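You operate a simulated robot arm through the tools that you are given. There is no shell and no other tool. Be economical: measure what you need, move in short steps, check, and stop when the job is done.

The job below is to be done with a simulated robot arm. You get a single attempt, and the scene is never put back.

## Task
Add 3 strokes of CLOVE to the conical flask, stopper it and shake it even.
Fine: the orange stopper; the flask ends in the PACK tray. Set down upright: conical flask.

The check looks at the end state, three seconds after you hand in, the way a careful person would. Anything else that was tipped, shoved, dropped, spilled or broken makes it a failure. A push-on lid holds only when it is set on centred and level and pressed home; a screw cap is set on level and turned clockwise until tight.

## Robot
A 6-joint arm with a two-finger parallel gripper, fixed in place. Base frame: the origin is at the foot of the arm, x ahead of it, y to its left, z up; the work surface is at about z = 75. Readings come in cm, degrees, newtons and seconds.
With the tool pointing down near the work surface it reaches from about 26 to 68 cm from the base axis. Its first joint turns from -66.0 to 66.0 degrees. Payload 2.9 kg.
Tool frame: the origin (TCP) lies between the finger pads and is the grasp point; the fingertips stand 3 cm ahead of it; z points along the fingers, y is the line along which they close. The gripper opens to 11 cm. The fingers are 2 cm wide and 1 cm thick; the gripper's body (4.8 by 11.2 cm) begins 5.5 cm behind the TCP.
Orientation is that of the tool frame in the base frame, as a unit quaternion [w, x, y, z]. With the fingers straight down and closing along the base's y, the tool's x points along the base's -x, its y along +y and its z along -z.

## Interface
- The arm moves only by the tool play_rows. Its argument "moves" is a list of rows, each an object (a shift or turn left out is 0, a gripper value left out holds the last) with "dr": the turn, a rotation vector about the tool's x, y, z in units of 120 degrees (1.0 is 120 degrees), a list of three; "travel": the shift along the tool's x, y, z in units of 200 mm (1.0 is 200 mm), a list of three; "fingers": the finger opening in cm, from 0 to 11. In form: [{"dr": [wx, wy, wz], "travel": [dx, dy, dz], "fingers": fingers}, ...]. A call has 1 to 12 rows; each row is the pose to reach, as a shift and turn from the pose commanded when the call began, along the tool's axes at that moment. A call with a number of a shift or a turn outside -1 to 1 is refused whole. Rows are played at 5 a second. More than 5 cm and 8.6 degrees between two rows, or a gripper value outside its range, and nothing of the call is played. A pose out of reach is approached as far as the arm can. The call stops where the force on the tool passes 70 N (or 10 N more than at its start, if that is more) or the arm is blocked; 0.2 s more then pass. The fingers move at their own pace (about 10.8 cm/s each) and stop on an object; they squeeze with about 25 N. The grip force told is the motor's: it shows also when the fingers shut on nothing. Time passes only in rows, and 0.2 s behind the last, so rows that repeat a pose let the fingers close. The reply holds the time, the measured pose of the TCP, the force on the tool along the base axes, the opening and the grip force, in the units named above and with some noise, with the torque about the TCP (base axes, N m) and any sound that the robot's microphone picked up.
- Cameras (640 x 400 px; columns grow to the right, rows downward): "scene" is fixed at [7.65, 43.16, 138.79]; the picture's right is [-0.78, -0.63, 0.00], its down [-0.35, 0.43, -0.83] and it looks along [0.52, -0.65, -0.55] (base axes); focal length 350 px, centre (320, 200). "wrist" rides on the gripper at [7.2, 1.7, -10.3] in the tool frame; the picture's right is [-0.23, 0.97, 0.00], its down [-0.76, -0.18, -0.62] and it looks along [-0.61, -0.14, 0.78] (tool axes); focal length 222 px, centre (320, 200). There is no depth. A picture from a camera that has moved, and an enlarged one, comes with that camera's place and axes in the base frame and with its lens.
- grab_frame(camera): a new picture of that camera. No time passes.
- close_up(camera, box): a new picture of the part [left, top, right, bottom] of that camera's present view, enlarged. No time passes.
- hand_in(): hands the job in; it is judged then, once.

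Work in short steps. Places have to be worked out from the pictures, the camera data and where the tool is seen: move nearer, look again, correct. Check each grasp and each placing, and mend what went wrong. You have 120 turns and 68 pictures in all, those below and enlarged ones among them. Open the gripper and draw the arm clear of the work before you hand the job in, unless the task says otherwise; then end with one line.

The tools are called after "Call:" by a JSON object that holds its "api" and its "payload". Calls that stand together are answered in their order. play_rows: Moves the arm, as the interface text tells. Its arguments: {"type":"object","properties":{"moves":{"type":"array","items":{"type":"object","properties":{"dr":{"type":"array","items":{"type":"number"}},"travel":{"type":"array","items":{"type":"number"}},"fingers":{"type":"number"}}}}},"required":["moves"]} The other tools are called the same way: grab_frame (camera) takes a picture; close_up (camera, box) takes an enlarged picture of a part of a camera's view; hand_in () hands the job in.

At the start:

```text
t: 0.0
position: [45.45, 6.27, 118.32]
tool_rot: [0.0, 0.0, 1.0, 0.0]
wrist_force: [-0.6, 0.3, -1.2]
moment: [0.0, -0.01, -0.04]
finger_gap: 10.99
grasp_force: 0.0
```

scene: 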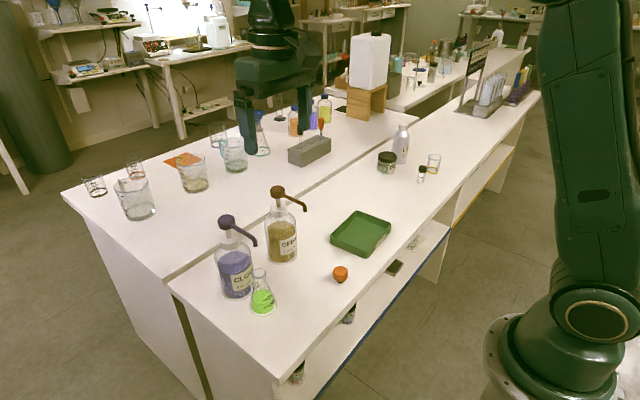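
wrist: 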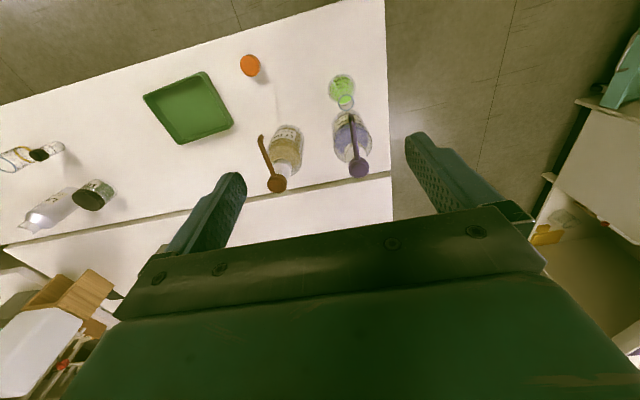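

The picture shows two pump bottles, a flask with green liquid, a green tray and an orange stopper. I'll enlarge these to read the labels and measure.

Call:
{"api": "close_up", "payload": {"camera": "scene", "box": [200, 170, 400, 330]}}

Call:
{"api": "close_up", "payload": {"camera": "wrist", "box": [130, 40, 400, 210]}}

```text
2.50 times, centred on (300, 250) of scene
camera zoom: at [7.65, 43.16, 138.79], right [-0.78, -0.63, 0.0], down [-0.35, 0.43, -0.83], along [0.52, -0.65, -0.55], focal length 875 px, centre (370, 75)
```

zoom: 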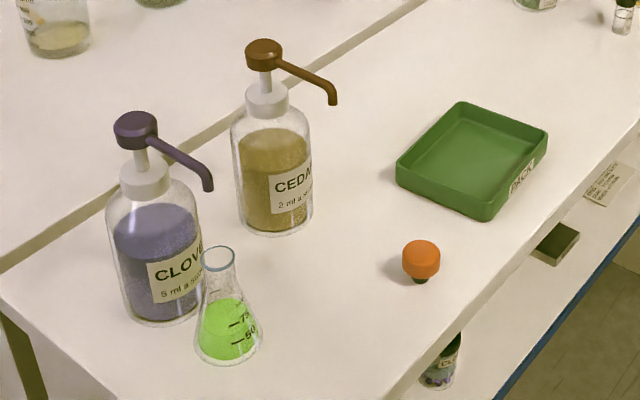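

```text
2.35 times, centred on (265, 125) of wrist
camera zoom: at [38.28, 8.08, 128.47], right [0.23, 0.97, 0.0], down [0.76, -0.18, 0.62], along [0.61, -0.14, -0.78], focal length 523 px, centre (449, 376)
```

zoom: 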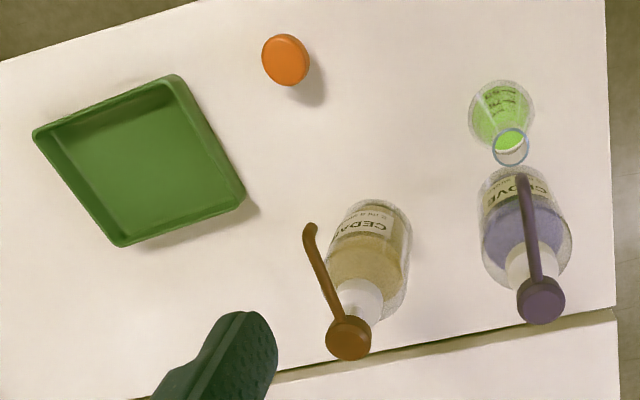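

Triangulating from both views: CLOVE pump head ≈ (58.8, 10.2, 95.4), its nozzle tip ≈ (50.2, 10.2, 93), flask mouth ≈ (50.4, 10.2, 86.2), so the flask already stands under the nozzle. The stopper is at about (41.5, -6.7) and the tray at about (47, -25). I move above the pump head with the fingers closed and look.

Call:
{"api": "play_rows", "payload": {"moves": [{"travel": [-0.167, 0.05, 0.1], "fingers": 0}, {"travel": [-0.334, 0.1, 0.2], "fingers": 0}, {"travel": [-0.5, 0.15, 0.3], "fingers": 0}, {"travel": [-0.6675, 0.1985, 0.415], "fingers": 0}, {"travel": [-0.6675, 0.1985, 0.415], "fingers": 0}]}}

Call:
{"api": "grab_frame", "payload": {"camera": "wrist"}}

Call:
{"api": "close_up", "payload": {"camera": "scene", "box": [170, 130, 370, 330]}}

```text
t: 1.2
position: [58.98, 9.97, 109.92]
tool_rot: [0.0, 0.0, 1.0, -0.001]
wrist_force: [-0.6, -0.1, -0.1]
moment: [-0.04, 0.02, -0.04]
finger_gap: 0.0
grasp_force: 24.4
```

```text
63 pictures are left
camera wrist: at [51.9, 11.81, 120.04], right [0.23, 0.97, 0.0], down [0.76, -0.18, 0.62], along [0.61, -0.14, -0.78], focal length 222 px, centre (320, 200)
```

wrist: 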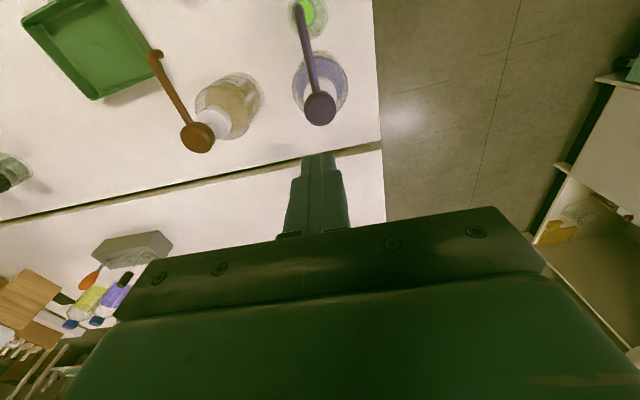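

```text
2.00 times, centred on (270, 230) of scene
camera zoom: at [7.65, 43.16, 138.79], right [-0.78, -0.63, 0.0], down [-0.35, 0.43, -0.83], along [0.52, -0.65, -0.55], focal length 700 px, centre (420, 140)
```

zoom: 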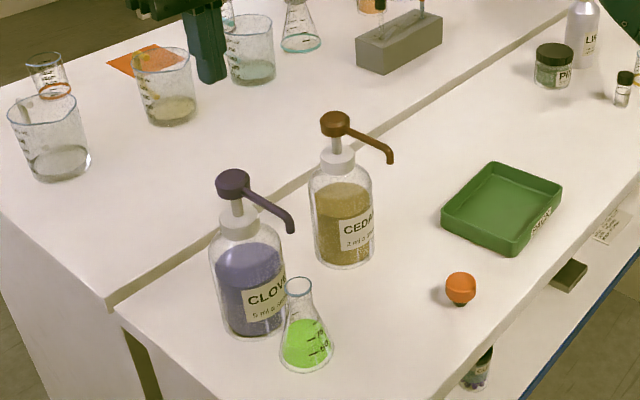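

Head confirmed at (58.7, 10.3) and the nozzle over the mouth. I come down to just above the head, then advance slowly to find contact.

Call:
{"api": "play_rows", "payload": {"moves": [{"travel": [0.01, 0.015, 0.2]}, {"travel": [0.01, 0.015, 0.4]}, {"travel": [0.01, 0.015, 0.425]}, {"travel": [0.01, 0.015, 0.45]}]}}

Call:
{"api": "close_up", "payload": {"camera": "scene", "box": [190, 180, 330, 330]}}

```text
t: 2.2
position: [58.69, 10.42, 101.02]
tool_rot: [0.0, 0.0, 1.0, 0.001]
wrist_force: [-0.4, -0.1, -0.3]
moment: [-0.01, 0.01, 0.05]
finger_gap: 0.0
grasp_force: 24.2
```

```text
2.67 times, centred on (260, 255) of scene
camera zoom: at [7.65, 43.16, 138.79], right [-0.78, -0.63, 0.0], down [-0.35, 0.43, -0.83], along [0.52, -0.65, -0.55], focal length 933 px, centre (480, 53)
```

zoom: 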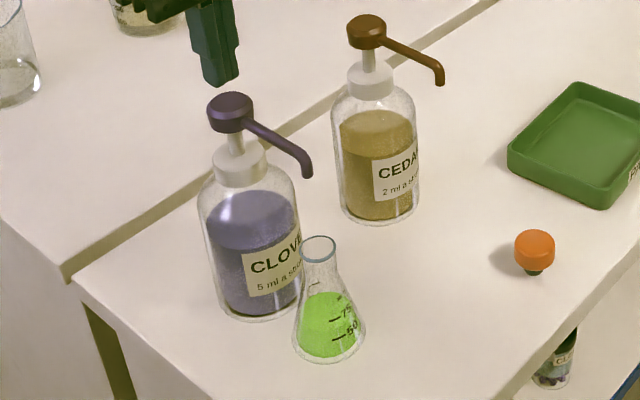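

Fingertips at z≈98, just above the head. I creep down 2 cm to feel contact.

Call:
{"api": "play_rows", "payload": {"moves": [{"travel": [0, 0, 0.02]}, {"travel": [0, 0, 0.04]}, {"travel": [0, 0, 0.06]}, {"travel": [0, 0, 0.08]}, {"travel": [0, 0, 0.1]}]}}

Call:
{"api": "close_up", "payload": {"camera": "scene", "box": [190, 180, 330, 330]}}

```text
t: 3.4
position: [58.65, 10.51, 99.04]
tool_rot: [0.0, -0.001, 1.0, 0.0]
wrist_force: [0.0, 0.5, 0.1]
moment: [0.02, 0.03, 0.0]
finger_gap: 0.03
grasp_force: 24.6
```

```text
2.67 times, centred on (260, 255) of scene
camera zoom: at [7.65, 43.16, 138.79], right [-0.78, -0.63, 0.0], down [-0.35, 0.43, -0.83], along [0.52, -0.65, -0.55], focal length 933 px, centre (480, 53)
```

zoom: 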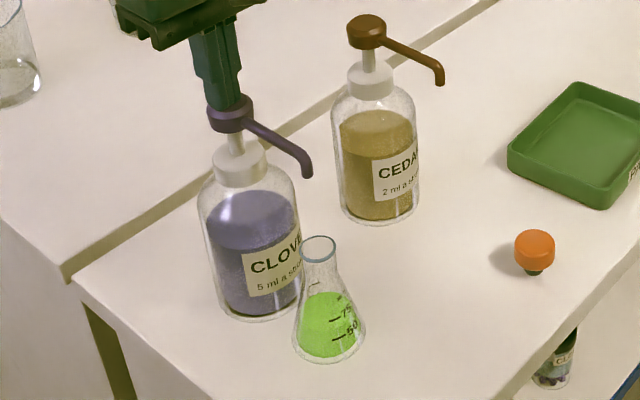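

The tip is at z≈96, just touching and centred within a few mm. I press one stroke slowly while watching the force.

Call:
{"api": "play_rows", "payload": {"moves": [{"travel": [0, -0.01, 0]}, {"travel": [0, -0.01, 0.02]}, {"travel": [0, -0.01, 0.04]}, {"travel": [0, -0.01, 0.06]}, {"travel": [0, -0.01, 0.08]}]}}

Call:
{"api": "close_up", "payload": {"camera": "scene", "box": [190, 180, 330, 330]}}

```text
t: 4.6
position: [58.71, 10.35, 97.58]
tool_rot: [0.002, 0.0, 1.0, 0.0]
wrist_force: [3.4, 0.6, 9.7]
moment: [0.01, -0.06, -0.08]
finger_gap: 0.01
grasp_force: 25.3
```

```text
2.67 times, centred on (260, 255) of scene
camera zoom: at [7.64, 43.16, 138.79], right [-0.78, -0.63, 0.0], down [-0.35, 0.43, -0.83], along [0.52, -0.65, -0.55], focal length 933 px, centre (480, 53)
```

zoom: 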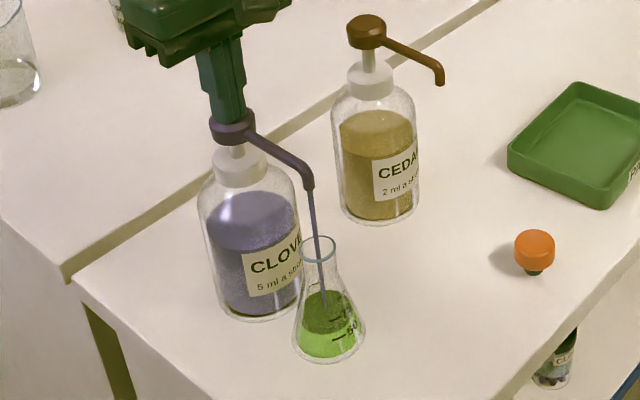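

It dispenses cleanly into the flask at about 10 N. I continue slowly to the end stop.

Call:
{"api": "play_rows", "payload": {"moves": [{"travel": [0, 0, 0.02]}, {"travel": [0, 0, 0.04]}, {"travel": [0, 0, 0.05]}]}}

Call:
{"api": "close_up", "payload": {"camera": "scene", "box": [190, 180, 330, 330]}}

```text
t: 5.4
position: [58.54, 10.29, 97.18]
tool_rot: [0.005, -0.001, 1.0, 0.001]
wrist_force: [-3.2, 0.2, 40.7]
moment: [0.02, 0.28, -0.27]
finger_gap: 0.0
grasp_force: 25.2
```

```text
2.67 times, centred on (260, 255) of scene
camera zoom: at [7.56, 43.15, 138.8], right [-0.78, -0.63, 0.0], down [-0.34, 0.43, -0.83], along [0.52, -0.65, -0.55], focal length 933 px, centre (480, 53)
```

zoom: 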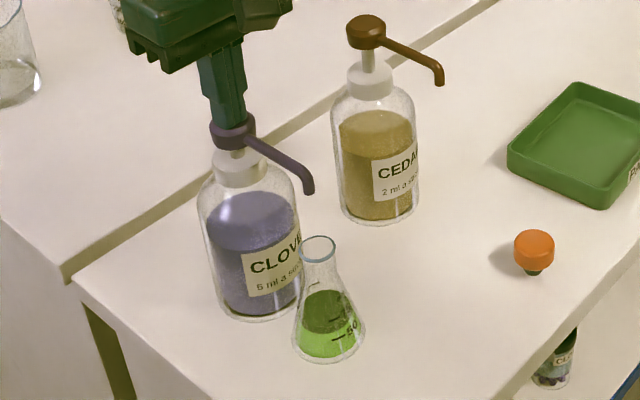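

End stop reached (40 N), stroke one complete. I rise clear so the pump returns fully.

Call:
{"api": "play_rows", "payload": {"moves": [{"travel": [0, 0, -0.05]}, {"travel": [0, 0, -0.1]}, {"travel": [0, 0, -0.15]}, {"travel": [0, 0, -0.175]}, {"travel": [0, 0, -0.175]}, {"travel": [0, 0, -0.175]}]}}

Call:
{"api": "close_up", "payload": {"camera": "scene", "box": [190, 180, 330, 330]}}

```text
t: 6.8
position: [58.5, 10.4, 99.94]
tool_rot: [-0.001, 0.0, 1.0, 0.0]
wrist_force: [-0.5, 0.3, -0.7]
moment: [0.01, 0.01, -0.01]
finger_gap: 0.03
grasp_force: 24.7
```

```text
2.67 times, centred on (260, 255) of scene
camera zoom: at [7.65, 43.16, 138.79], right [-0.78, -0.63, 0.0], down [-0.35, 0.43, -0.83], along [0.52, -0.65, -0.55], focal length 933 px, centre (480, 53)
```

zoom: 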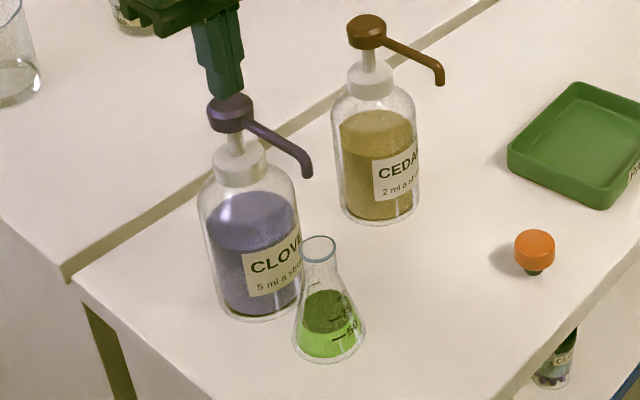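

The head has sprung back and everything is still in place. Stroke two with the same depth.

Call:
{"api": "play_rows", "payload": {"moves": [{"travel": [0, 0, 0.04]}, {"travel": [0, 0, 0.06]}, {"travel": [0, 0, 0.08]}, {"travel": [0, 0, 0.1]}, {"travel": [0, 0, 0.12]}, {"travel": [0, 0, 0.14]}, {"travel": [0, 0, 0.16]}, {"travel": [0, 0, 0.175]}]}}

Call:
{"api": "play_rows", "payload": {"moves": [{"travel": [0, 0, -0.05]}, {"travel": [0, 0, -0.1]}, {"travel": [0, 0, -0.15]}, {"travel": [0, 0, -0.175]}, {"travel": [0, 0, -0.175]}, {"travel": [0, 0, -0.175]}]}}

Call:
{"api": "close_up", "payload": {"camera": "scene", "box": [190, 180, 330, 330]}}

```text
t: 8.6
position: [58.59, 10.35, 97.11]
tool_rot: [0.005, -0.001, 1.0, 0.001]
wrist_force: [-18.0, -1.7, 47.7]
moment: [-0.06, 0.57, 0.06]
finger_gap: 0.0
grasp_force: 25.3
```

```text
t: 10.0
position: [58.57, 10.41, 100.05]
tool_rot: [0.0, 0.0, 1.0, -0.001]
wrist_force: [0.0, -0.2, 0.8]
moment: [0.01, -0.03, 0.0]
finger_gap: 0.0
grasp_force: 24.6
```

```text
2.67 times, centred on (260, 255) of scene
camera zoom: at [7.65, 43.16, 138.79], right [-0.78, -0.63, 0.0], down [-0.35, 0.43, -0.83], along [0.52, -0.65, -0.55], focal length 933 px, centre (480, 53)
```

zoom: 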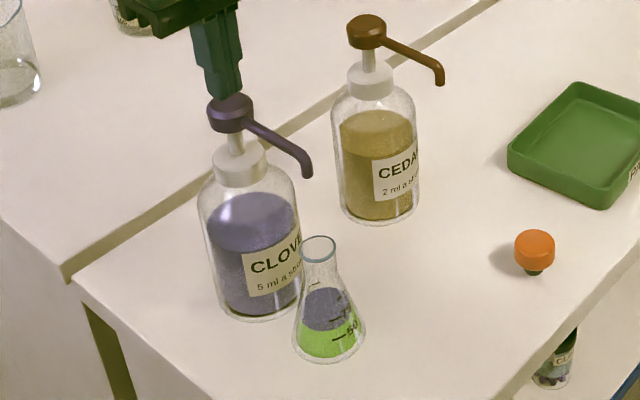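

Stroke two is in and the head is back up. Third stroke now, slightly gentler at the stop.

Call:
{"api": "play_rows", "payload": {"moves": [{"travel": [0, 0, 0.04]}, {"travel": [0, 0, 0.06]}, {"travel": [0, 0, 0.08]}, {"travel": [0, 0, 0.1]}, {"travel": [0, 0, 0.12]}, {"travel": [0, 0, 0.14]}, {"travel": [0, 0, 0.16]}, {"travel": [0, 0, 0.17]}]}}

Call:
{"api": "play_rows", "payload": {"moves": [{"travel": [0, 0, -0.05]}, {"travel": [0, 0, -0.1]}, {"travel": [0, 0, -0.2]}, {"travel": [0, 0, -0.4]}, {"travel": [0, 0, -0.6]}, {"travel": [0, 0, -0.6]}]}}

Call:
{"api": "close_up", "payload": {"camera": "scene", "box": [190, 180, 330, 330]}}

```text
t: 11.8
position: [58.6, 10.2, 97.11]
tool_rot: [0.003, 0.001, 1.0, 0.001]
wrist_force: [-16.2, -5.9, 43.9]
moment: [-0.15, 0.6, 0.15]
finger_gap: 0.0
grasp_force: 24.6
```

```text
t: 13.2
position: [58.62, 10.54, 108.47]
tool_rot: [0.0, 0.0, 1.0, 0.0]
wrist_force: [-0.1, 0.2, 1.2]
moment: [0.0, 0.0, 0.01]
finger_gap: 0.0
grasp_force: 24.4
```

```text
2.67 times, centred on (260, 255) of scene
camera zoom: at [7.65, 43.16, 138.79], right [-0.78, -0.63, 0.0], down [-0.35, 0.43, -0.83], along [0.52, -0.65, -0.55], focal length 933 px, centre (480, 53)
```

zoom: 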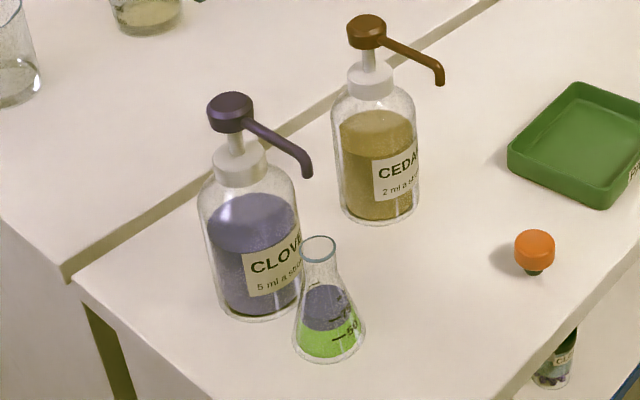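

Three strokes are in. Next I must take the flask out from under the nozzle with a tilted grasp (tool 60° from vertical, pointing ahead), so I back off, tilt and open the fingers.

Call:
{"api": "play_rows", "payload": {"moves": [{"travel": [0.12, 0, 0.05], "dr": [0, -0.0625, 0]}, {"travel": [0.245, 0, 0.12], "dr": [0, -0.125, 0]}, {"travel": [0.37, 0, 0.18], "dr": [0, -0.1875, 0]}, {"travel": [0.49, 0, 0.25], "dr": [0, -0.25, 0], "fingers": 5}, {"travel": [0.61, -0.01, 0.32], "dr": [0, -0.3125, 0], "fingers": 5}, {"travel": [0.735, -0.01, 0.4], "dr": [0, -0.375, 0], "fingers": 5}, {"travel": [0.86, -0.01, 0.46], "dr": [0, -0.4375, 0], "fingers": 5}, {"travel": [0.98, -0.01, 0.525], "dr": [0, -0.5, 0], "fingers": 5}, {"travel": [0.98, -0.01, 0.525], "dr": [0, -0.5, 0], "fingers": 5}]}}

Call:
{"api": "grab_frame", "payload": {"camera": "wrist"}}

Call:
{"api": "grab_frame", "payload": {"camera": "scene"}}

```text
t: 15.2
position: [40.66, 10.86, 98.49]
tool_rot: [0.5, -0.001, 0.866, 0.0]
wrist_force: [-0.6, 0.7, 0.4]
moment: [0.02, 0.0, -0.03]
finger_gap: 5.0
grasp_force: 0.0
out of reach, approached as far as the arm can: row 8, 9
```

```text
54 pictures are left
camera wrist: at [28.2, 12.63, 97.11], right [0.11, 0.97, 0.2], down [-0.16, -0.18, 0.97], along [0.98, -0.14, 0.13], focal length 222 px, centre (320, 200)
```

wrist: 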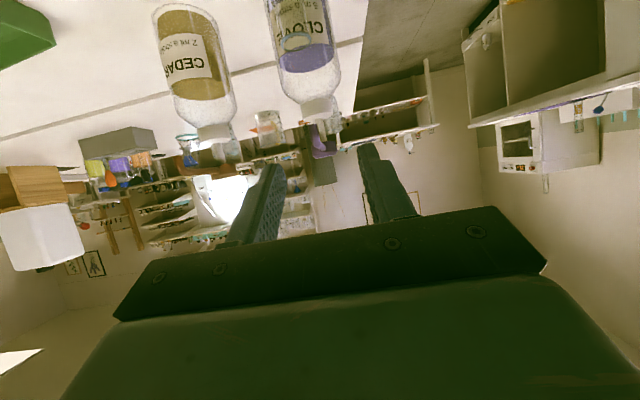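

```text
53 pictures are left
```

scene: 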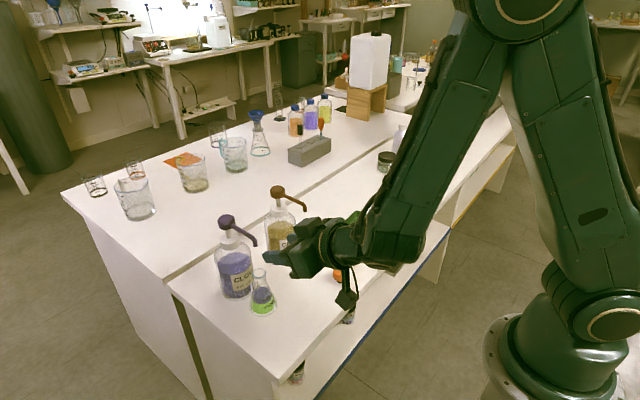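

The tilt is right (60°), but the arm stopped at its inner limit, x = 40.7. I move to a pre-grasp pose behind the flask neck, (44.5, 10.25, 88), along the tool's axis, then look.

Call:
{"api": "play_rows", "payload": {"moves": [{"travel": [0.12, -0.01, 0.14]}, {"travel": [0.24, -0.02, 0.28]}, {"travel": [0.358, -0.03, 0.429]}, {"travel": [0.358, -0.03, 0.429]}]}}

Call:
{"api": "grab_frame", "payload": {"camera": "wrist"}}

Call:
{"api": "close_up", "payload": {"camera": "scene", "box": [190, 180, 390, 330]}}

```text
t: 16.2
position: [44.76, 10.38, 87.65]
tool_rot: [0.5, 0.0, 0.866, 0.0]
wrist_force: [-0.6, -0.3, -0.8]
moment: [0.02, 0.01, 0.02]
finger_gap: 5.01
grasp_force: 0.0
```

```text
52 pictures are left
camera wrist: at [32.2, 12.18, 86.32], right [0.11, 0.97, 0.2], down [-0.16, -0.18, 0.97], along [0.98, -0.14, 0.13], focal length 222 px, centre (320, 200)
```

wrist: 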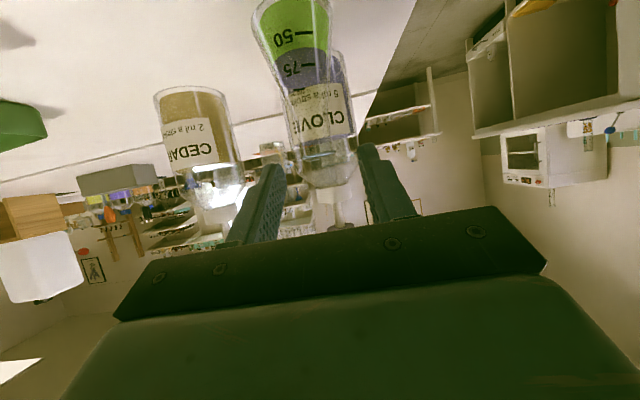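

```text
2.67 times, centred on (290, 255) of scene
camera zoom: at [7.65, 43.16, 138.79], right [-0.78, -0.63, 0.0], down [-0.35, 0.43, -0.83], along [0.52, -0.65, -0.55], focal length 933 px, centre (400, 53)
```

zoom: 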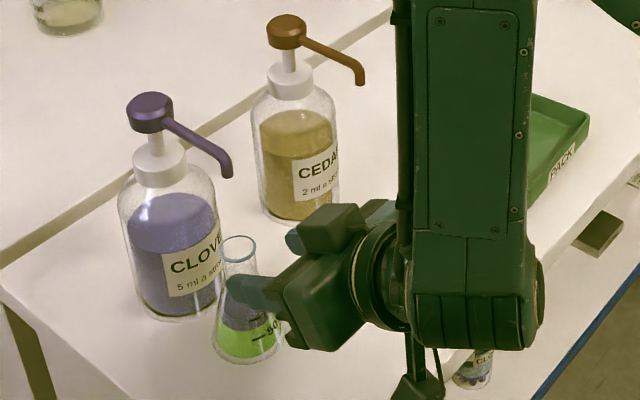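

The fingers straddle the neck line and the arm and gripper are clear of the nozzle. I advance to put the neck between the pads (TCP ≈ (49.8, 10.25, 85.0)).

Call:
{"api": "play_rows", "payload": {"moves": [{"travel": [-0.003, -0.006, 0.09]}, {"travel": [-0.007, -0.006, 0.18]}, {"travel": [-0.011, -0.006, 0.24]}, {"travel": [-0.011, -0.006, 0.2845]}, {"travel": [-0.011, -0.006, 0.2845]}]}}

Call:
{"api": "grab_frame", "payload": {"camera": "wrist"}}

Call:
{"api": "close_up", "payload": {"camera": "scene", "box": [200, 200, 320, 320]}}

```text
t: 17.4
position: [49.76, 10.26, 85.26]
tool_rot: [0.5, 0.0, 0.866, -0.001]
wrist_force: [0.6, -0.2, 0.4]
moment: [-0.01, -0.02, 0.01]
finger_gap: 5.02
grasp_force: 0.1
```

```text
50 pictures are left
camera wrist: at [37.32, 12.1, 83.92], right [0.11, 0.97, 0.2], down [-0.16, -0.18, 0.97], along [0.98, -0.14, 0.13], focal length 222 px, centre (320, 200)
```

wrist: 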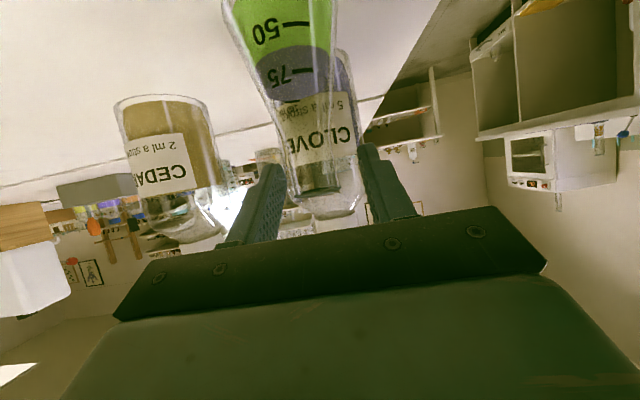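

```text
3.33 times, centred on (260, 260) of scene
camera zoom: at [7.65, 43.16, 138.79], right [-0.78, -0.63, 0.0], down [-0.35, 0.43, -0.83], along [0.52, -0.65, -0.55], focal length 1167 px, centre (520, 0)
```

zoom: 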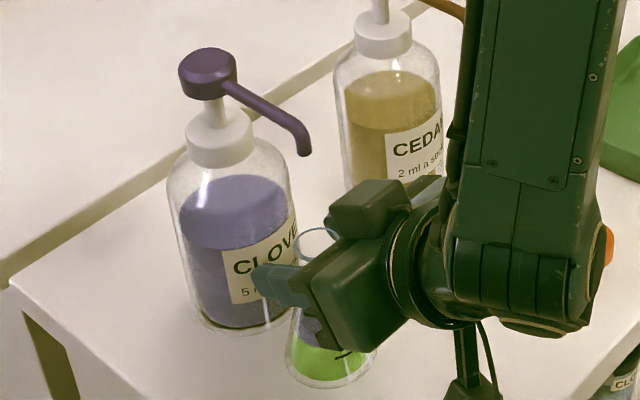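

The rim shows just above the fingers and the neck lies between the pads. I close the gripper.

Call:
{"api": "play_rows", "payload": {"moves": [{"fingers": 3.5}, {"fingers": 2.5}, {"fingers": 1}, {"fingers": 1}, {"fingers": 1}]}}

Call:
{"api": "close_up", "payload": {"camera": "wrist", "box": [200, 0, 440, 240]}}

```text
t: 18.6
position: [49.83, 10.19, 85.18]
tool_rot: [0.5, 0.0, 0.866, 0.0]
wrist_force: [-0.3, 1.5, -0.4]
moment: [-0.02, 0.01, 0.03]
finger_gap: 2.85
grasp_force: 25.1
```

```text
1.67 times, centred on (320, 120) of wrist
camera zoom: at [37.3, 12.11, 83.93], right [0.11, 0.97, 0.2], down [-0.16, -0.18, 0.97], along [0.98, -0.14, 0.13], focal length 370 px, centre (320, 333)
```

zoom: 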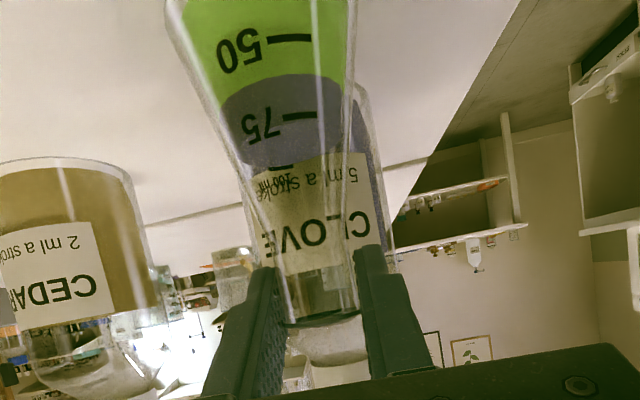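

The gap holds at 2.85 cm on the neck with 25 N. I lift 1.5 cm and draw the flask gently back to about (44.4, 5.2), clear of the nozzle.

Call:
{"api": "play_rows", "payload": {"moves": [{"travel": [-0.03, 0, -0.017]}, {"travel": [-0.065, 0, -0.0375]}, {"travel": [-0.05, -0.02, -0.065]}, {"travel": [-0.02, -0.06, -0.12]}, {"travel": [0.01, -0.11, -0.17]}, {"travel": [0.04, -0.16, -0.22]}, {"travel": [0.065, -0.21, -0.265]}, {"travel": [0.08, -0.24, -0.29]}, {"travel": [0.085, -0.25, -0.297]}, {"travel": [0.085, -0.25, -0.297]}]}}

Call:
{"api": "grab_frame", "payload": {"camera": "scene"}}

```text
t: 20.8
position: [43.77, 5.2, 86.74]
tool_rot: [0.5, 0.0, 0.866, 0.001]
wrist_force: [-0.6, -0.3, -0.8]
moment: [-0.02, -0.02, -0.04]
finger_gap: 2.85
grasp_force: 24.9
```

```text
47 pictures are left
```

scene: 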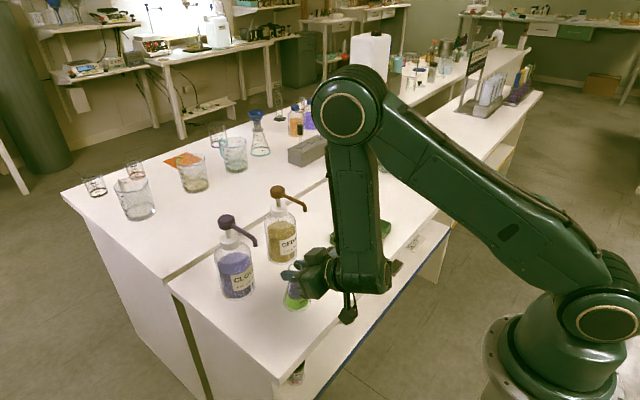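

The flask is clear of the nozzle and still upright in the grip. I lower it 1.5 cm slowly onto the table.

Call:
{"api": "play_rows", "payload": {"moves": [{"travel": [0.02, 0, 0.012]}, {"travel": [0.04, 0, 0.023]}, {"travel": [0.05, 0, 0.029]}, {"travel": [0.058, 0, 0.0335]}, {"travel": [0.066, 0, 0.038]}, {"travel": [0.066, 0, 0.038]}]}}

Call:
{"api": "close_up", "payload": {"camera": "scene", "box": [240, 230, 360, 330]}}

```text
t: 22.2
position: [43.73, 5.24, 85.17]
tool_rot: [0.5, 0.0, 0.866, 0.0]
wrist_force: [0.4, 0.8, -0.3]
moment: [0.0, 0.0, 0.05]
finger_gap: 2.83
grasp_force: 24.9
```

```text
4.00 times, centred on (300, 280) of scene
camera zoom: at [7.65, 43.16, 138.79], right [-0.78, -0.63, 0.0], down [-0.35, 0.43, -0.83], along [0.52, -0.65, -0.55], focal length 1400 px, centre (400, -120)
```

zoom: 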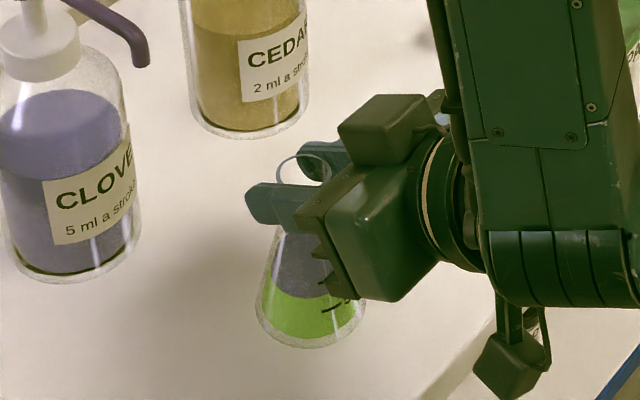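

It's back at grasp height but the contact force is small. I nudge down another 2 mm to be sure it touches.

Call:
{"api": "play_rows", "payload": {"moves": [{"travel": [0.004, 0, 0.0025]}, {"travel": [0.009, 0, 0.005]}, {"travel": [0.009, 0, 0.005]}]}}

```text
t: 23.0
position: [43.68, 5.19, 85.2]
tool_rot: [0.502, -0.001, 0.865, 0.0]
wrist_force: [-6.9, -2.7, 28.1]
moment: [-0.31, -0.14, -0.08]
finger_gap: 2.83
grasp_force: 25.7
```

Contact is clear (28 N). I ease back 2 mm, then open and withdraw along the tool axis.

Call:
{"api": "play_rows", "payload": {"moves": [{"travel": [-0.007, 0, -0.004]}, {"travel": [-0.007, 0, -0.004], "fingers": 3.5}, {"travel": [-0.007, 0, -0.004], "fingers": 5}, {"travel": [-0.007, 0, -0.004], "fingers": 5}, {"travel": [-0.007, 0, -0.08], "fingers": 5}, {"travel": [-0.007, 0, -0.2], "fingers": 5}, {"travel": [-0.007, 0, -0.3], "fingers": 5}]}}

Call:
{"api": "grab_frame", "payload": {"camera": "scene"}}

```text
t: 24.6
position: [41.34, 6.11, 86.34]
tool_rot: [0.499, -0.001, 0.867, 0.001]
wrist_force: [-0.3, 0.8, -0.4]
moment: [0.03, 0.02, 0.0]
finger_gap: 4.99
grasp_force: 0.1
out of reach, approached as far as the arm can: row 6, 7
```

```text
45 pictures are left
```

scene: 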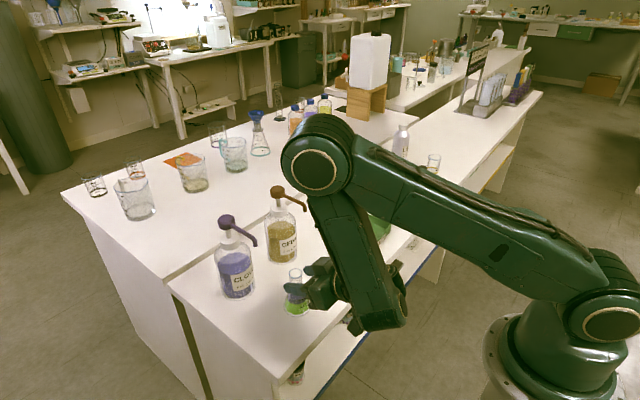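

The arm hit its inner reach limit and drifted 0.9 cm sideways, but with no contact force. I open wider and lift clear of the neck, then check the flask.

Call:
{"api": "play_rows", "payload": {"moves": [{"fingers": 8}, {"fingers": 8}, {"travel": [-0.087, 0, -0.05], "fingers": 8}, {"travel": [-0.173, 0, -0.1], "fingers": 8}, {"travel": [-0.29, 0, -0.12], "fingers": 8}, {"travel": [-0.384, 0, -0.135], "fingers": 8}, {"travel": [-0.384, 0, -0.135], "fingers": 8}]}}

Call:
{"api": "close_up", "payload": {"camera": "scene", "box": [220, 200, 420, 330]}}

```text
t: 26.2
position: [42.88, 5.84, 94.38]
tool_rot: [0.5, 0.0, 0.866, 0.0]
wrist_force: [-0.6, -0.9, 0.2]
moment: [0.04, -0.03, 0.0]
finger_gap: 8.0
grasp_force: 0.1
out of reach, approached as far as the arm can: row 4
```

```text
3.08 times, centred on (320, 265) of scene
camera zoom: at [7.65, 43.16, 138.79], right [-0.78, -0.63, 0.0], down [-0.35, 0.43, -0.83], along [0.52, -0.65, -0.55], focal length 1077 px, centre (320, 0)
```

zoom: 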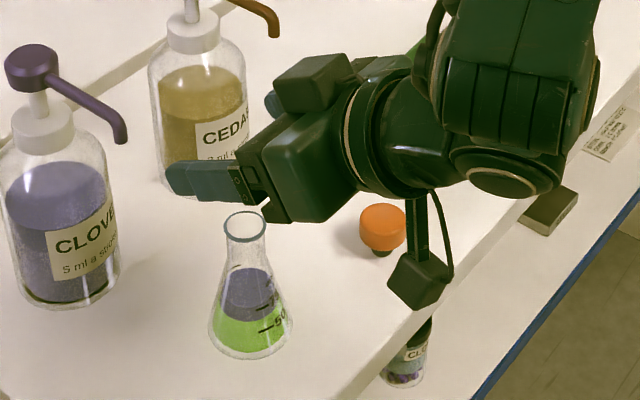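

The flask stands upright at about (44.3, 5.2). I untilt while moving over the stopper at (41.5, -6.7) and look from above.

Call:
{"api": "play_rows", "payload": {"moves": [{"travel": [-0.06, -0.05, -0.06], "dr": [0, 0.0625, 0]}, {"travel": [-0.12, -0.12, -0.12], "dr": [0, 0.125, 0]}, {"travel": [-0.18, -0.21, -0.17], "dr": [0, 0.1875, 0]}, {"travel": [-0.225, -0.3, -0.21], "dr": [0, 0.25, 0]}, {"travel": [-0.225, -0.39, -0.21], "dr": [0, 0.3125, 0]}, {"travel": [-0.225, -0.47, -0.21], "dr": [0, 0.375, 0]}, {"travel": [-0.225, -0.55, -0.21], "dr": [0, 0.4375, 0]}, {"travel": [-0.225, -0.627, -0.21], "dr": [0, 0.5, 0]}, {"travel": [-0.225, -0.627, -0.21], "dr": [0, 0.5, 0]}]}}

Call:
{"api": "grab_frame", "payload": {"camera": "wrist"}}

Call:
{"api": "close_up", "payload": {"camera": "scene", "box": [240, 200, 400, 320]}}

```text
t: 28.2
position: [41.48, -6.81, 100.31]
tool_rot: [-0.001, 0.0, 1.0, 0.0]
wrist_force: [-0.1, 0.6, -0.9]
moment: [0.0, -0.04, 0.03]
finger_gap: 7.98
grasp_force: 0.0
```

```text
43 pictures are left
camera wrist: at [34.36, -4.96, 110.52], right [0.23, 0.97, 0.0], down [0.76, -0.18, 0.62], along [0.61, -0.14, -0.78], focal length 222 px, centre (320, 200)
```

wrist: 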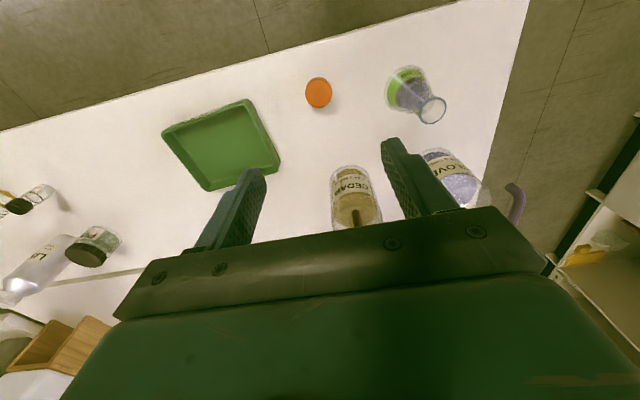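

```text
3.33 times, centred on (320, 260) of scene
camera zoom: at [7.65, 43.16, 138.79], right [-0.78, -0.63, 0.0], down [-0.35, 0.43, -0.83], along [0.52, -0.65, -0.55], focal length 1167 px, centre (320, 0)
```

zoom: 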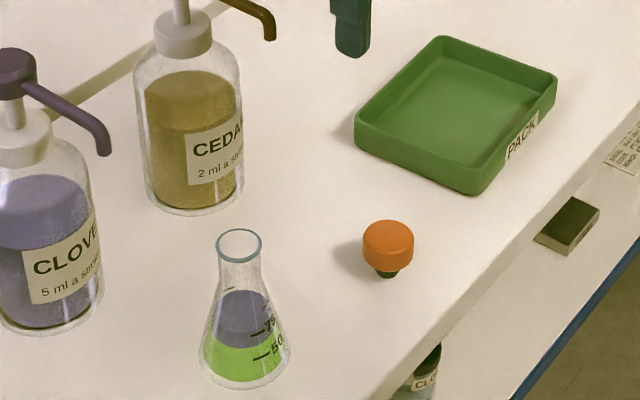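

The stopper is confirmed at (41.5, -6.8), right below the tool, and the flask mouth is at (44.1, 5.1). I descend most of the way and check alignment.

Call:
{"api": "play_rows", "payload": {"moves": [{"travel": [0, 0, 0.24], "fingers": 6}, {"travel": [0, 0, 0.48], "fingers": 6}, {"travel": [0, 0, 0.7], "fingers": 6}, {"travel": [0, 0, 0.86], "fingers": 6}, {"travel": [0, 0, 0.9], "fingers": 6}, {"travel": [0, 0, 0.9], "fingers": 6}]}}

Call:
{"api": "close_up", "payload": {"camera": "wrist", "box": [180, 60, 460, 240]}}

Call:
{"api": "close_up", "payload": {"camera": "scene", "box": [290, 220, 410, 310]}}

```text
t: 29.6
position: [41.45, -6.83, 82.44]
tool_rot: [0.0, 0.0, 1.0, 0.0]
wrist_force: [-0.4, -0.1, -0.3]
moment: [-0.01, 0.01, 0.01]
finger_gap: 6.01
grasp_force: 0.0
```

```text
2.22 times, centred on (320, 150) of wrist
camera zoom: at [34.29, -4.96, 92.51], right [0.23, 0.97, 0.0], down [0.76, -0.18, 0.62], along [0.61, -0.14, -0.78], focal length 494 px, centre (320, 311)
```

zoom: 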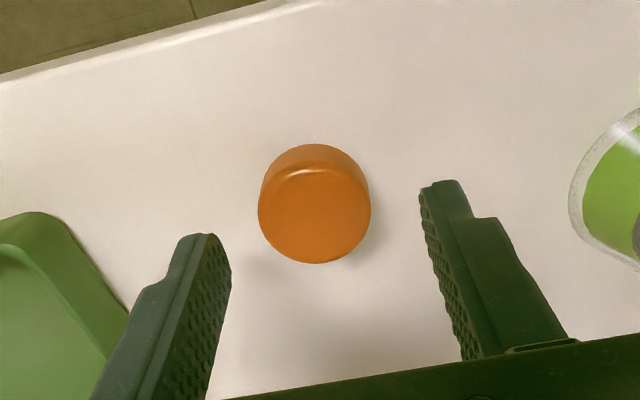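

```text
4.44 times, centred on (350, 265) of scene
camera zoom: at [7.65, 43.16, 138.79], right [-0.78, -0.63, 0.0], down [-0.35, 0.43, -0.83], along [0.52, -0.65, -0.55], focal length 1556 px, centre (187, -89)
```

zoom: 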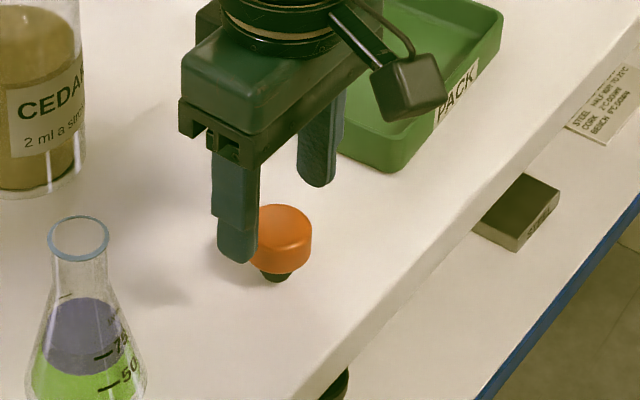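

Top centre computes to (41.4, -6.7), well centred between the fingers. I descend 3.4 cm and close.

Call:
{"api": "play_rows", "payload": {"moves": [{"travel": [0.002, 0.005, 0.08]}, {"travel": [0.002, 0.005, 0.15]}, {"travel": [0.002, 0.005, 0.17]}, {"travel": [0.002, 0.005, 0.17], "fingers": 4}, {"travel": [0.002, 0.005, 0.17], "fingers": 2}, {"travel": [0.002, 0.005, 0.17], "fingers": 2}, {"travel": [0.002, 0.005, 0.17], "fingers": 2}]}}

Call:
{"api": "close_up", "payload": {"camera": "wrist", "box": [180, 60, 460, 240]}}

Call:
{"api": "close_up", "payload": {"camera": "scene", "box": [290, 220, 410, 310]}}

```text
t: 31.2
position: [41.44, -6.53, 78.97]
tool_rot: [0.001, 0.0, 1.0, 0.0]
wrist_force: [0.6, 0.2, -0.4]
moment: [-0.01, 0.03, -0.01]
finger_gap: 3.61
grasp_force: 25.1
```

```text
2.22 times, centred on (320, 150) of wrist
camera zoom: at [34.23, -4.62, 89.13], right [0.23, 0.97, 0.0], down [0.76, -0.18, 0.62], along [0.61, -0.14, -0.78], focal length 494 px, centre (320, 311)
```

zoom: 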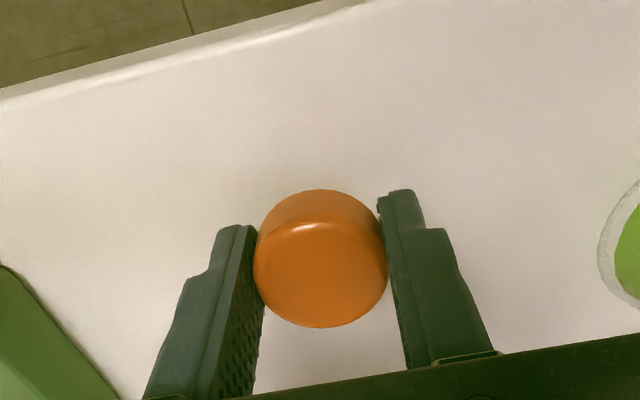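

```text
4.44 times, centred on (350, 265) of scene
camera zoom: at [7.65, 43.16, 138.79], right [-0.78, -0.63, 0.0], down [-0.35, 0.43, -0.83], along [0.52, -0.65, -0.55], focal length 1556 px, centre (187, -89)
```

zoom: 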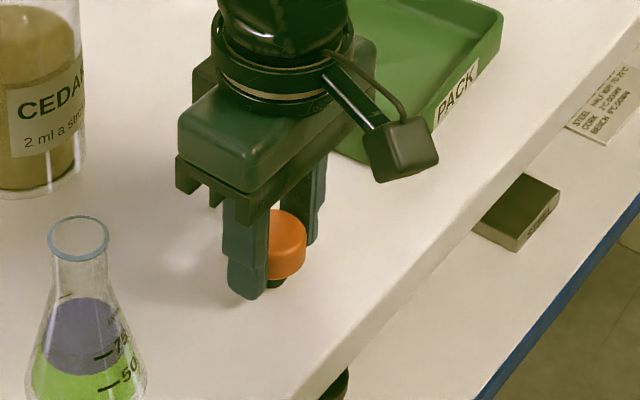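

The stopper is gripped squarely (3.61 cm). I lift it straight up and carry it over the flask mouth with about 2 cm of clearance.

Call:
{"api": "play_rows", "payload": {"moves": [{"travel": [0, 0, -0.2]}, {"travel": [0, 0, -0.44]}, {"travel": [0, 0, -0.675]}, {"travel": [-0.04, 0.15, -0.675]}, {"travel": [-0.08, 0.3, -0.675]}, {"travel": [-0.12, 0.45, -0.675]}, {"travel": [-0.145, 0.56, -0.675]}, {"travel": [-0.145, 0.595, -0.675]}, {"travel": [-0.145, 0.595, -0.675]}]}}

Call:
{"api": "close_up", "payload": {"camera": "wrist", "box": [210, 40, 430, 200]}}

Call:
{"api": "close_up", "payload": {"camera": "scene", "box": [250, 210, 350, 320]}}

```text
t: 33.2
position: [44.43, 5.55, 92.43]
tool_rot: [0.0, 0.0, 1.0, 0.0]
wrist_force: [0.7, -0.3, 0.1]
moment: [-0.01, -0.02, 0.0]
finger_gap: 3.57
grasp_force: 24.8
```

```text
2.50 times, centred on (320, 120) of wrist
camera zoom: at [37.26, 7.39, 102.66], right [0.23, 0.97, 0.0], down [0.76, -0.18, 0.62], along [0.61, -0.14, -0.78], focal length 555 px, centre (320, 400)
```

zoom: 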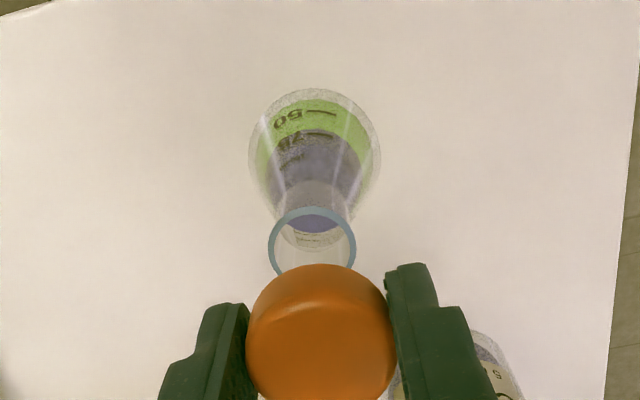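

```text
3.64 times, centred on (300, 265) of scene
camera zoom: at [7.65, 43.16, 138.79], right [-0.78, -0.63, 0.0], down [-0.35, 0.43, -0.83], along [0.52, -0.65, -0.55], focal length 1273 px, centre (393, -36)
```

zoom: 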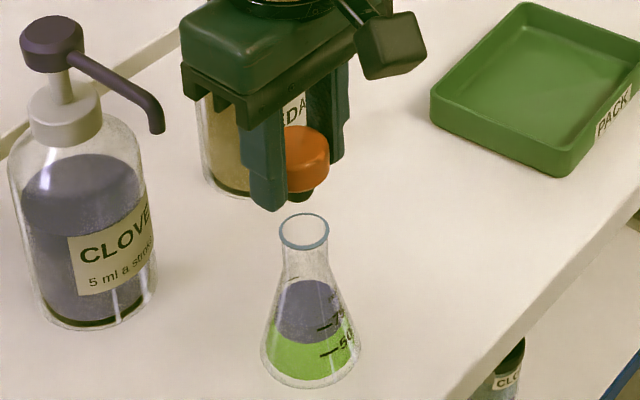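

In the tool frame the rim centre is at (0.3, -0.2) and the stopper at about (0.25, 0), which agrees with the scene view. I shift y by -0.25 cm and come down 1.6 cm to check just above the rim.

Call:
{"api": "play_rows", "payload": {"moves": [{"travel": [0, -0.0125, 0.02]}, {"travel": [0, -0.0125, 0.05]}, {"travel": [0, -0.0125, 0.08]}, {"travel": [0, -0.0125, 0.08]}]}}

Call:
{"api": "close_up", "payload": {"camera": "wrist", "box": [240, 80, 400, 200]}}

Call:
{"api": "close_up", "payload": {"camera": "scene", "box": [270, 230, 340, 300]}}

```text
t: 34.2
position: [44.45, 5.14, 90.91]
tool_rot: [-0.001, 0.0, 1.0, 0.0]
wrist_force: [-0.3, 0.1, -0.8]
moment: [-0.05, 0.02, 0.02]
finger_gap: 3.57
grasp_force: 25.2
```

```text
3.33 times, centred on (320, 140) of wrist
camera zoom: at [37.23, 7.01, 101.13], right [0.23, 0.97, 0.0], down [0.76, -0.18, 0.62], along [0.61, -0.14, -0.78], focal length 740 px, centre (320, 400)
```

zoom: 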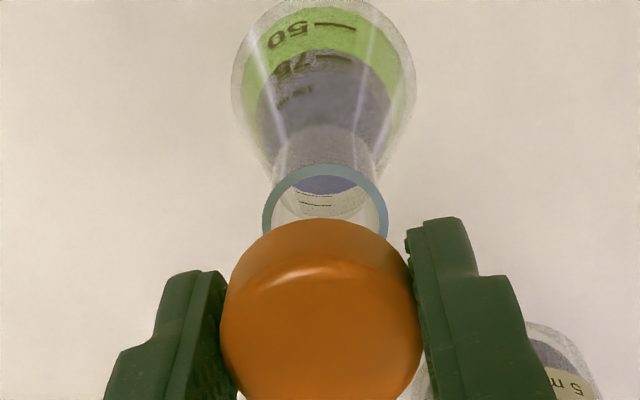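

```text
5.71 times, centred on (305, 265) of scene
camera zoom: at [7.65, 43.16, 138.79], right [-0.78, -0.63, 0.0], down [-0.35, 0.43, -0.83], along [0.52, -0.65, -0.55], focal length 2000 px, centre (406, -171)
```

zoom: 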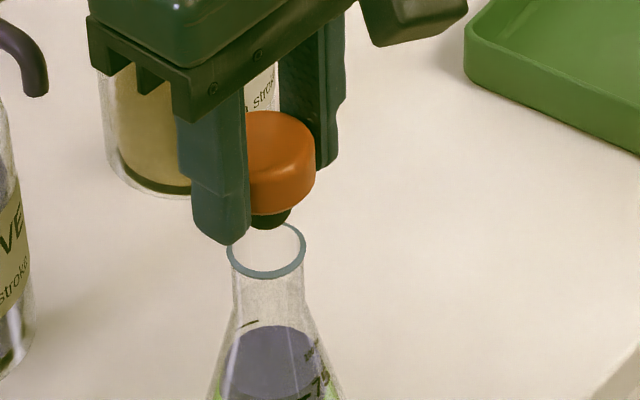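

Rim and stopper now agree to about 1 mm: both views suggest a correction of (-0.1, +0.1). I apply it and lower gently to start the plug into the neck.

Call:
{"api": "play_rows", "payload": {"moves": [{"travel": [0.005, 0.005, 0]}, {"travel": [0.005, 0.005, 0.02]}, {"travel": [0.005, 0.005, 0.035]}, {"travel": [0.005, 0.005, 0.05]}, {"travel": [0.005, 0.005, 0.06]}]}}

Call:
{"api": "close_up", "payload": {"camera": "scene", "box": [270, 230, 340, 300]}}

Call:
{"api": "close_up", "payload": {"camera": "wrist", "box": [240, 80, 400, 200]}}

```text
t: 35.4
position: [44.27, 5.26, 89.74]
tool_rot: [0.0, 0.0, 1.0, 0.0]
wrist_force: [-0.6, -0.6, -0.3]
moment: [0.0, -0.01, 0.0]
finger_gap: 3.6
grasp_force: 24.9
```

```text
5.71 times, centred on (305, 265) of scene
camera zoom: at [7.65, 43.16, 138.79], right [-0.78, -0.63, 0.0], down [-0.35, 0.43, -0.83], along [0.52, -0.65, -0.55], focal length 2000 px, centre (406, -171)
```

zoom: 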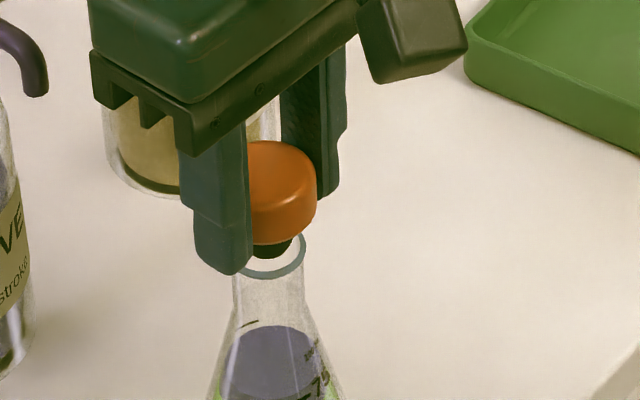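

```text
3.33 times, centred on (320, 140) of wrist
camera zoom: at [37.08, 7.15, 99.88], right [0.23, 0.97, 0.0], down [0.76, -0.18, 0.62], along [0.61, -0.14, -0.78], focal length 740 px, centre (320, 400)
```

zoom: 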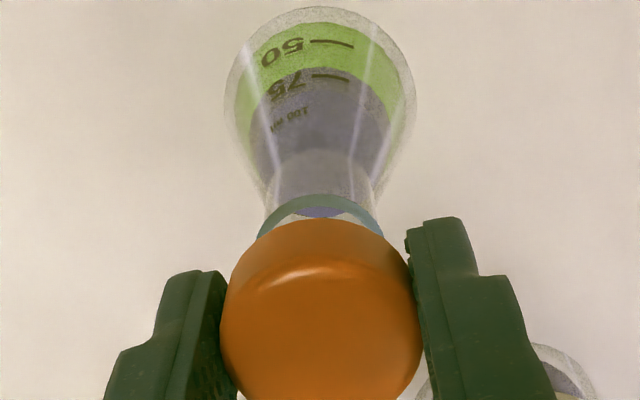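

Alignment holds within about 0.5 mm. I continue down in small steps and watch the force.

Call:
{"api": "play_rows", "payload": {"moves": [{"travel": [0, 0, 0.01]}, {"travel": [0, 0, 0.02]}, {"travel": [0, 0, 0.03]}, {"travel": [0, 0, 0.04]}, {"travel": [0, 0, 0.04]}]}}

Call:
{"api": "close_up", "payload": {"camera": "scene", "box": [270, 230, 340, 300]}}

```text
t: 36.6
position: [44.17, 5.24, 88.91]
tool_rot: [0.001, -0.001, 1.0, 0.0]
wrist_force: [1.3, 0.6, -0.2]
moment: [-0.01, 0.0, 0.01]
finger_gap: 3.58
grasp_force: 24.8
```

```text
5.71 times, centred on (305, 265) of scene
camera zoom: at [7.65, 43.16, 138.79], right [-0.78, -0.63, 0.0], down [-0.35, 0.43, -0.83], along [0.52, -0.65, -0.55], focal length 2000 px, centre (406, -171)
```

zoom: 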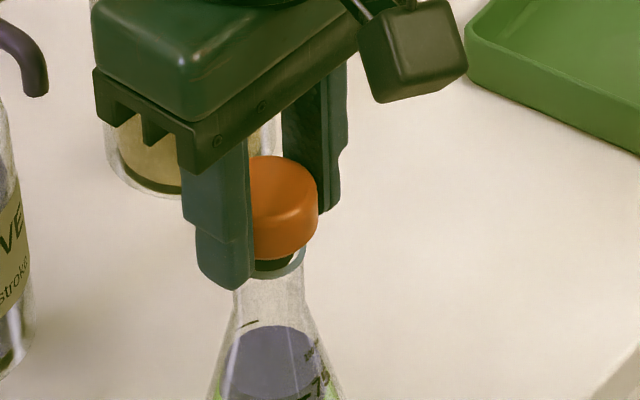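

The plug is inside the mouth with no side force. I keep pressing down in 1–2 mm steps until it resists.

Call:
{"api": "play_rows", "payload": {"moves": [{"travel": [0, 0, 0.01]}, {"travel": [0, 0, 0.02]}, {"travel": [0, 0, 0.028]}, {"travel": [0, 0, 0.036]}, {"travel": [0, 0, 0.036]}]}}

Call:
{"api": "close_up", "payload": {"camera": "scene", "box": [270, 230, 340, 300]}}

```text
t: 37.8
position: [44.22, 5.14, 88.24]
tool_rot: [0.0, 0.0, 1.0, -0.001]
wrist_force: [0.4, -0.3, -0.6]
moment: [0.01, 0.01, -0.02]
finger_gap: 3.57
grasp_force: 24.8
```

```text
5.71 times, centred on (305, 265) of scene
camera zoom: at [7.65, 43.16, 138.79], right [-0.78, -0.63, 0.0], down [-0.35, 0.43, -0.83], along [0.52, -0.65, -0.55], focal length 2000 px, centre (406, -171)
```

zoom: 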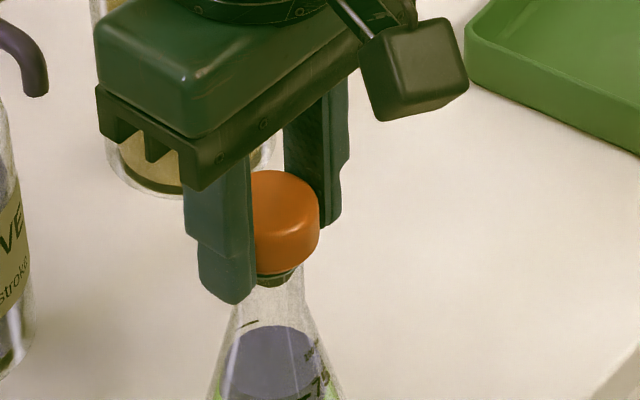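

The head is close to the rim and there is still no resistance. I press on.

Call:
{"api": "play_rows", "payload": {"moves": [{"travel": [0, 0, 0.01]}, {"travel": [0, 0, 0.02]}, {"travel": [0, 0, 0.03]}, {"travel": [0, 0, 0.04]}, {"travel": [0, 0, 0.045]}]}}

Call:
{"api": "close_up", "payload": {"camera": "scene", "box": [270, 230, 340, 300]}}

```text
t: 39.0
position: [44.2, 5.16, 87.48]
tool_rot: [0.001, 0.001, 1.0, 0.0]
wrist_force: [0.9, -3.5, 21.1]
moment: [0.0, -0.16, 0.02]
finger_gap: 3.61
grasp_force: 25.3
```

```text
5.71 times, centred on (305, 265) of scene
camera zoom: at [7.62, 43.15, 138.8], right [-0.78, -0.63, 0.0], down [-0.35, 0.43, -0.83], along [0.52, -0.65, -0.55], focal length 2000 px, centre (406, -171)
```

zoom: 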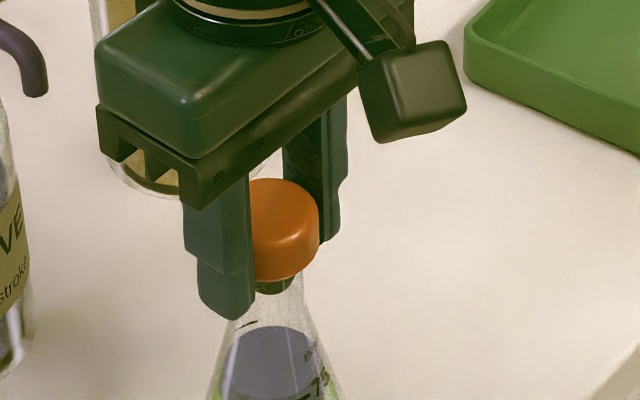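

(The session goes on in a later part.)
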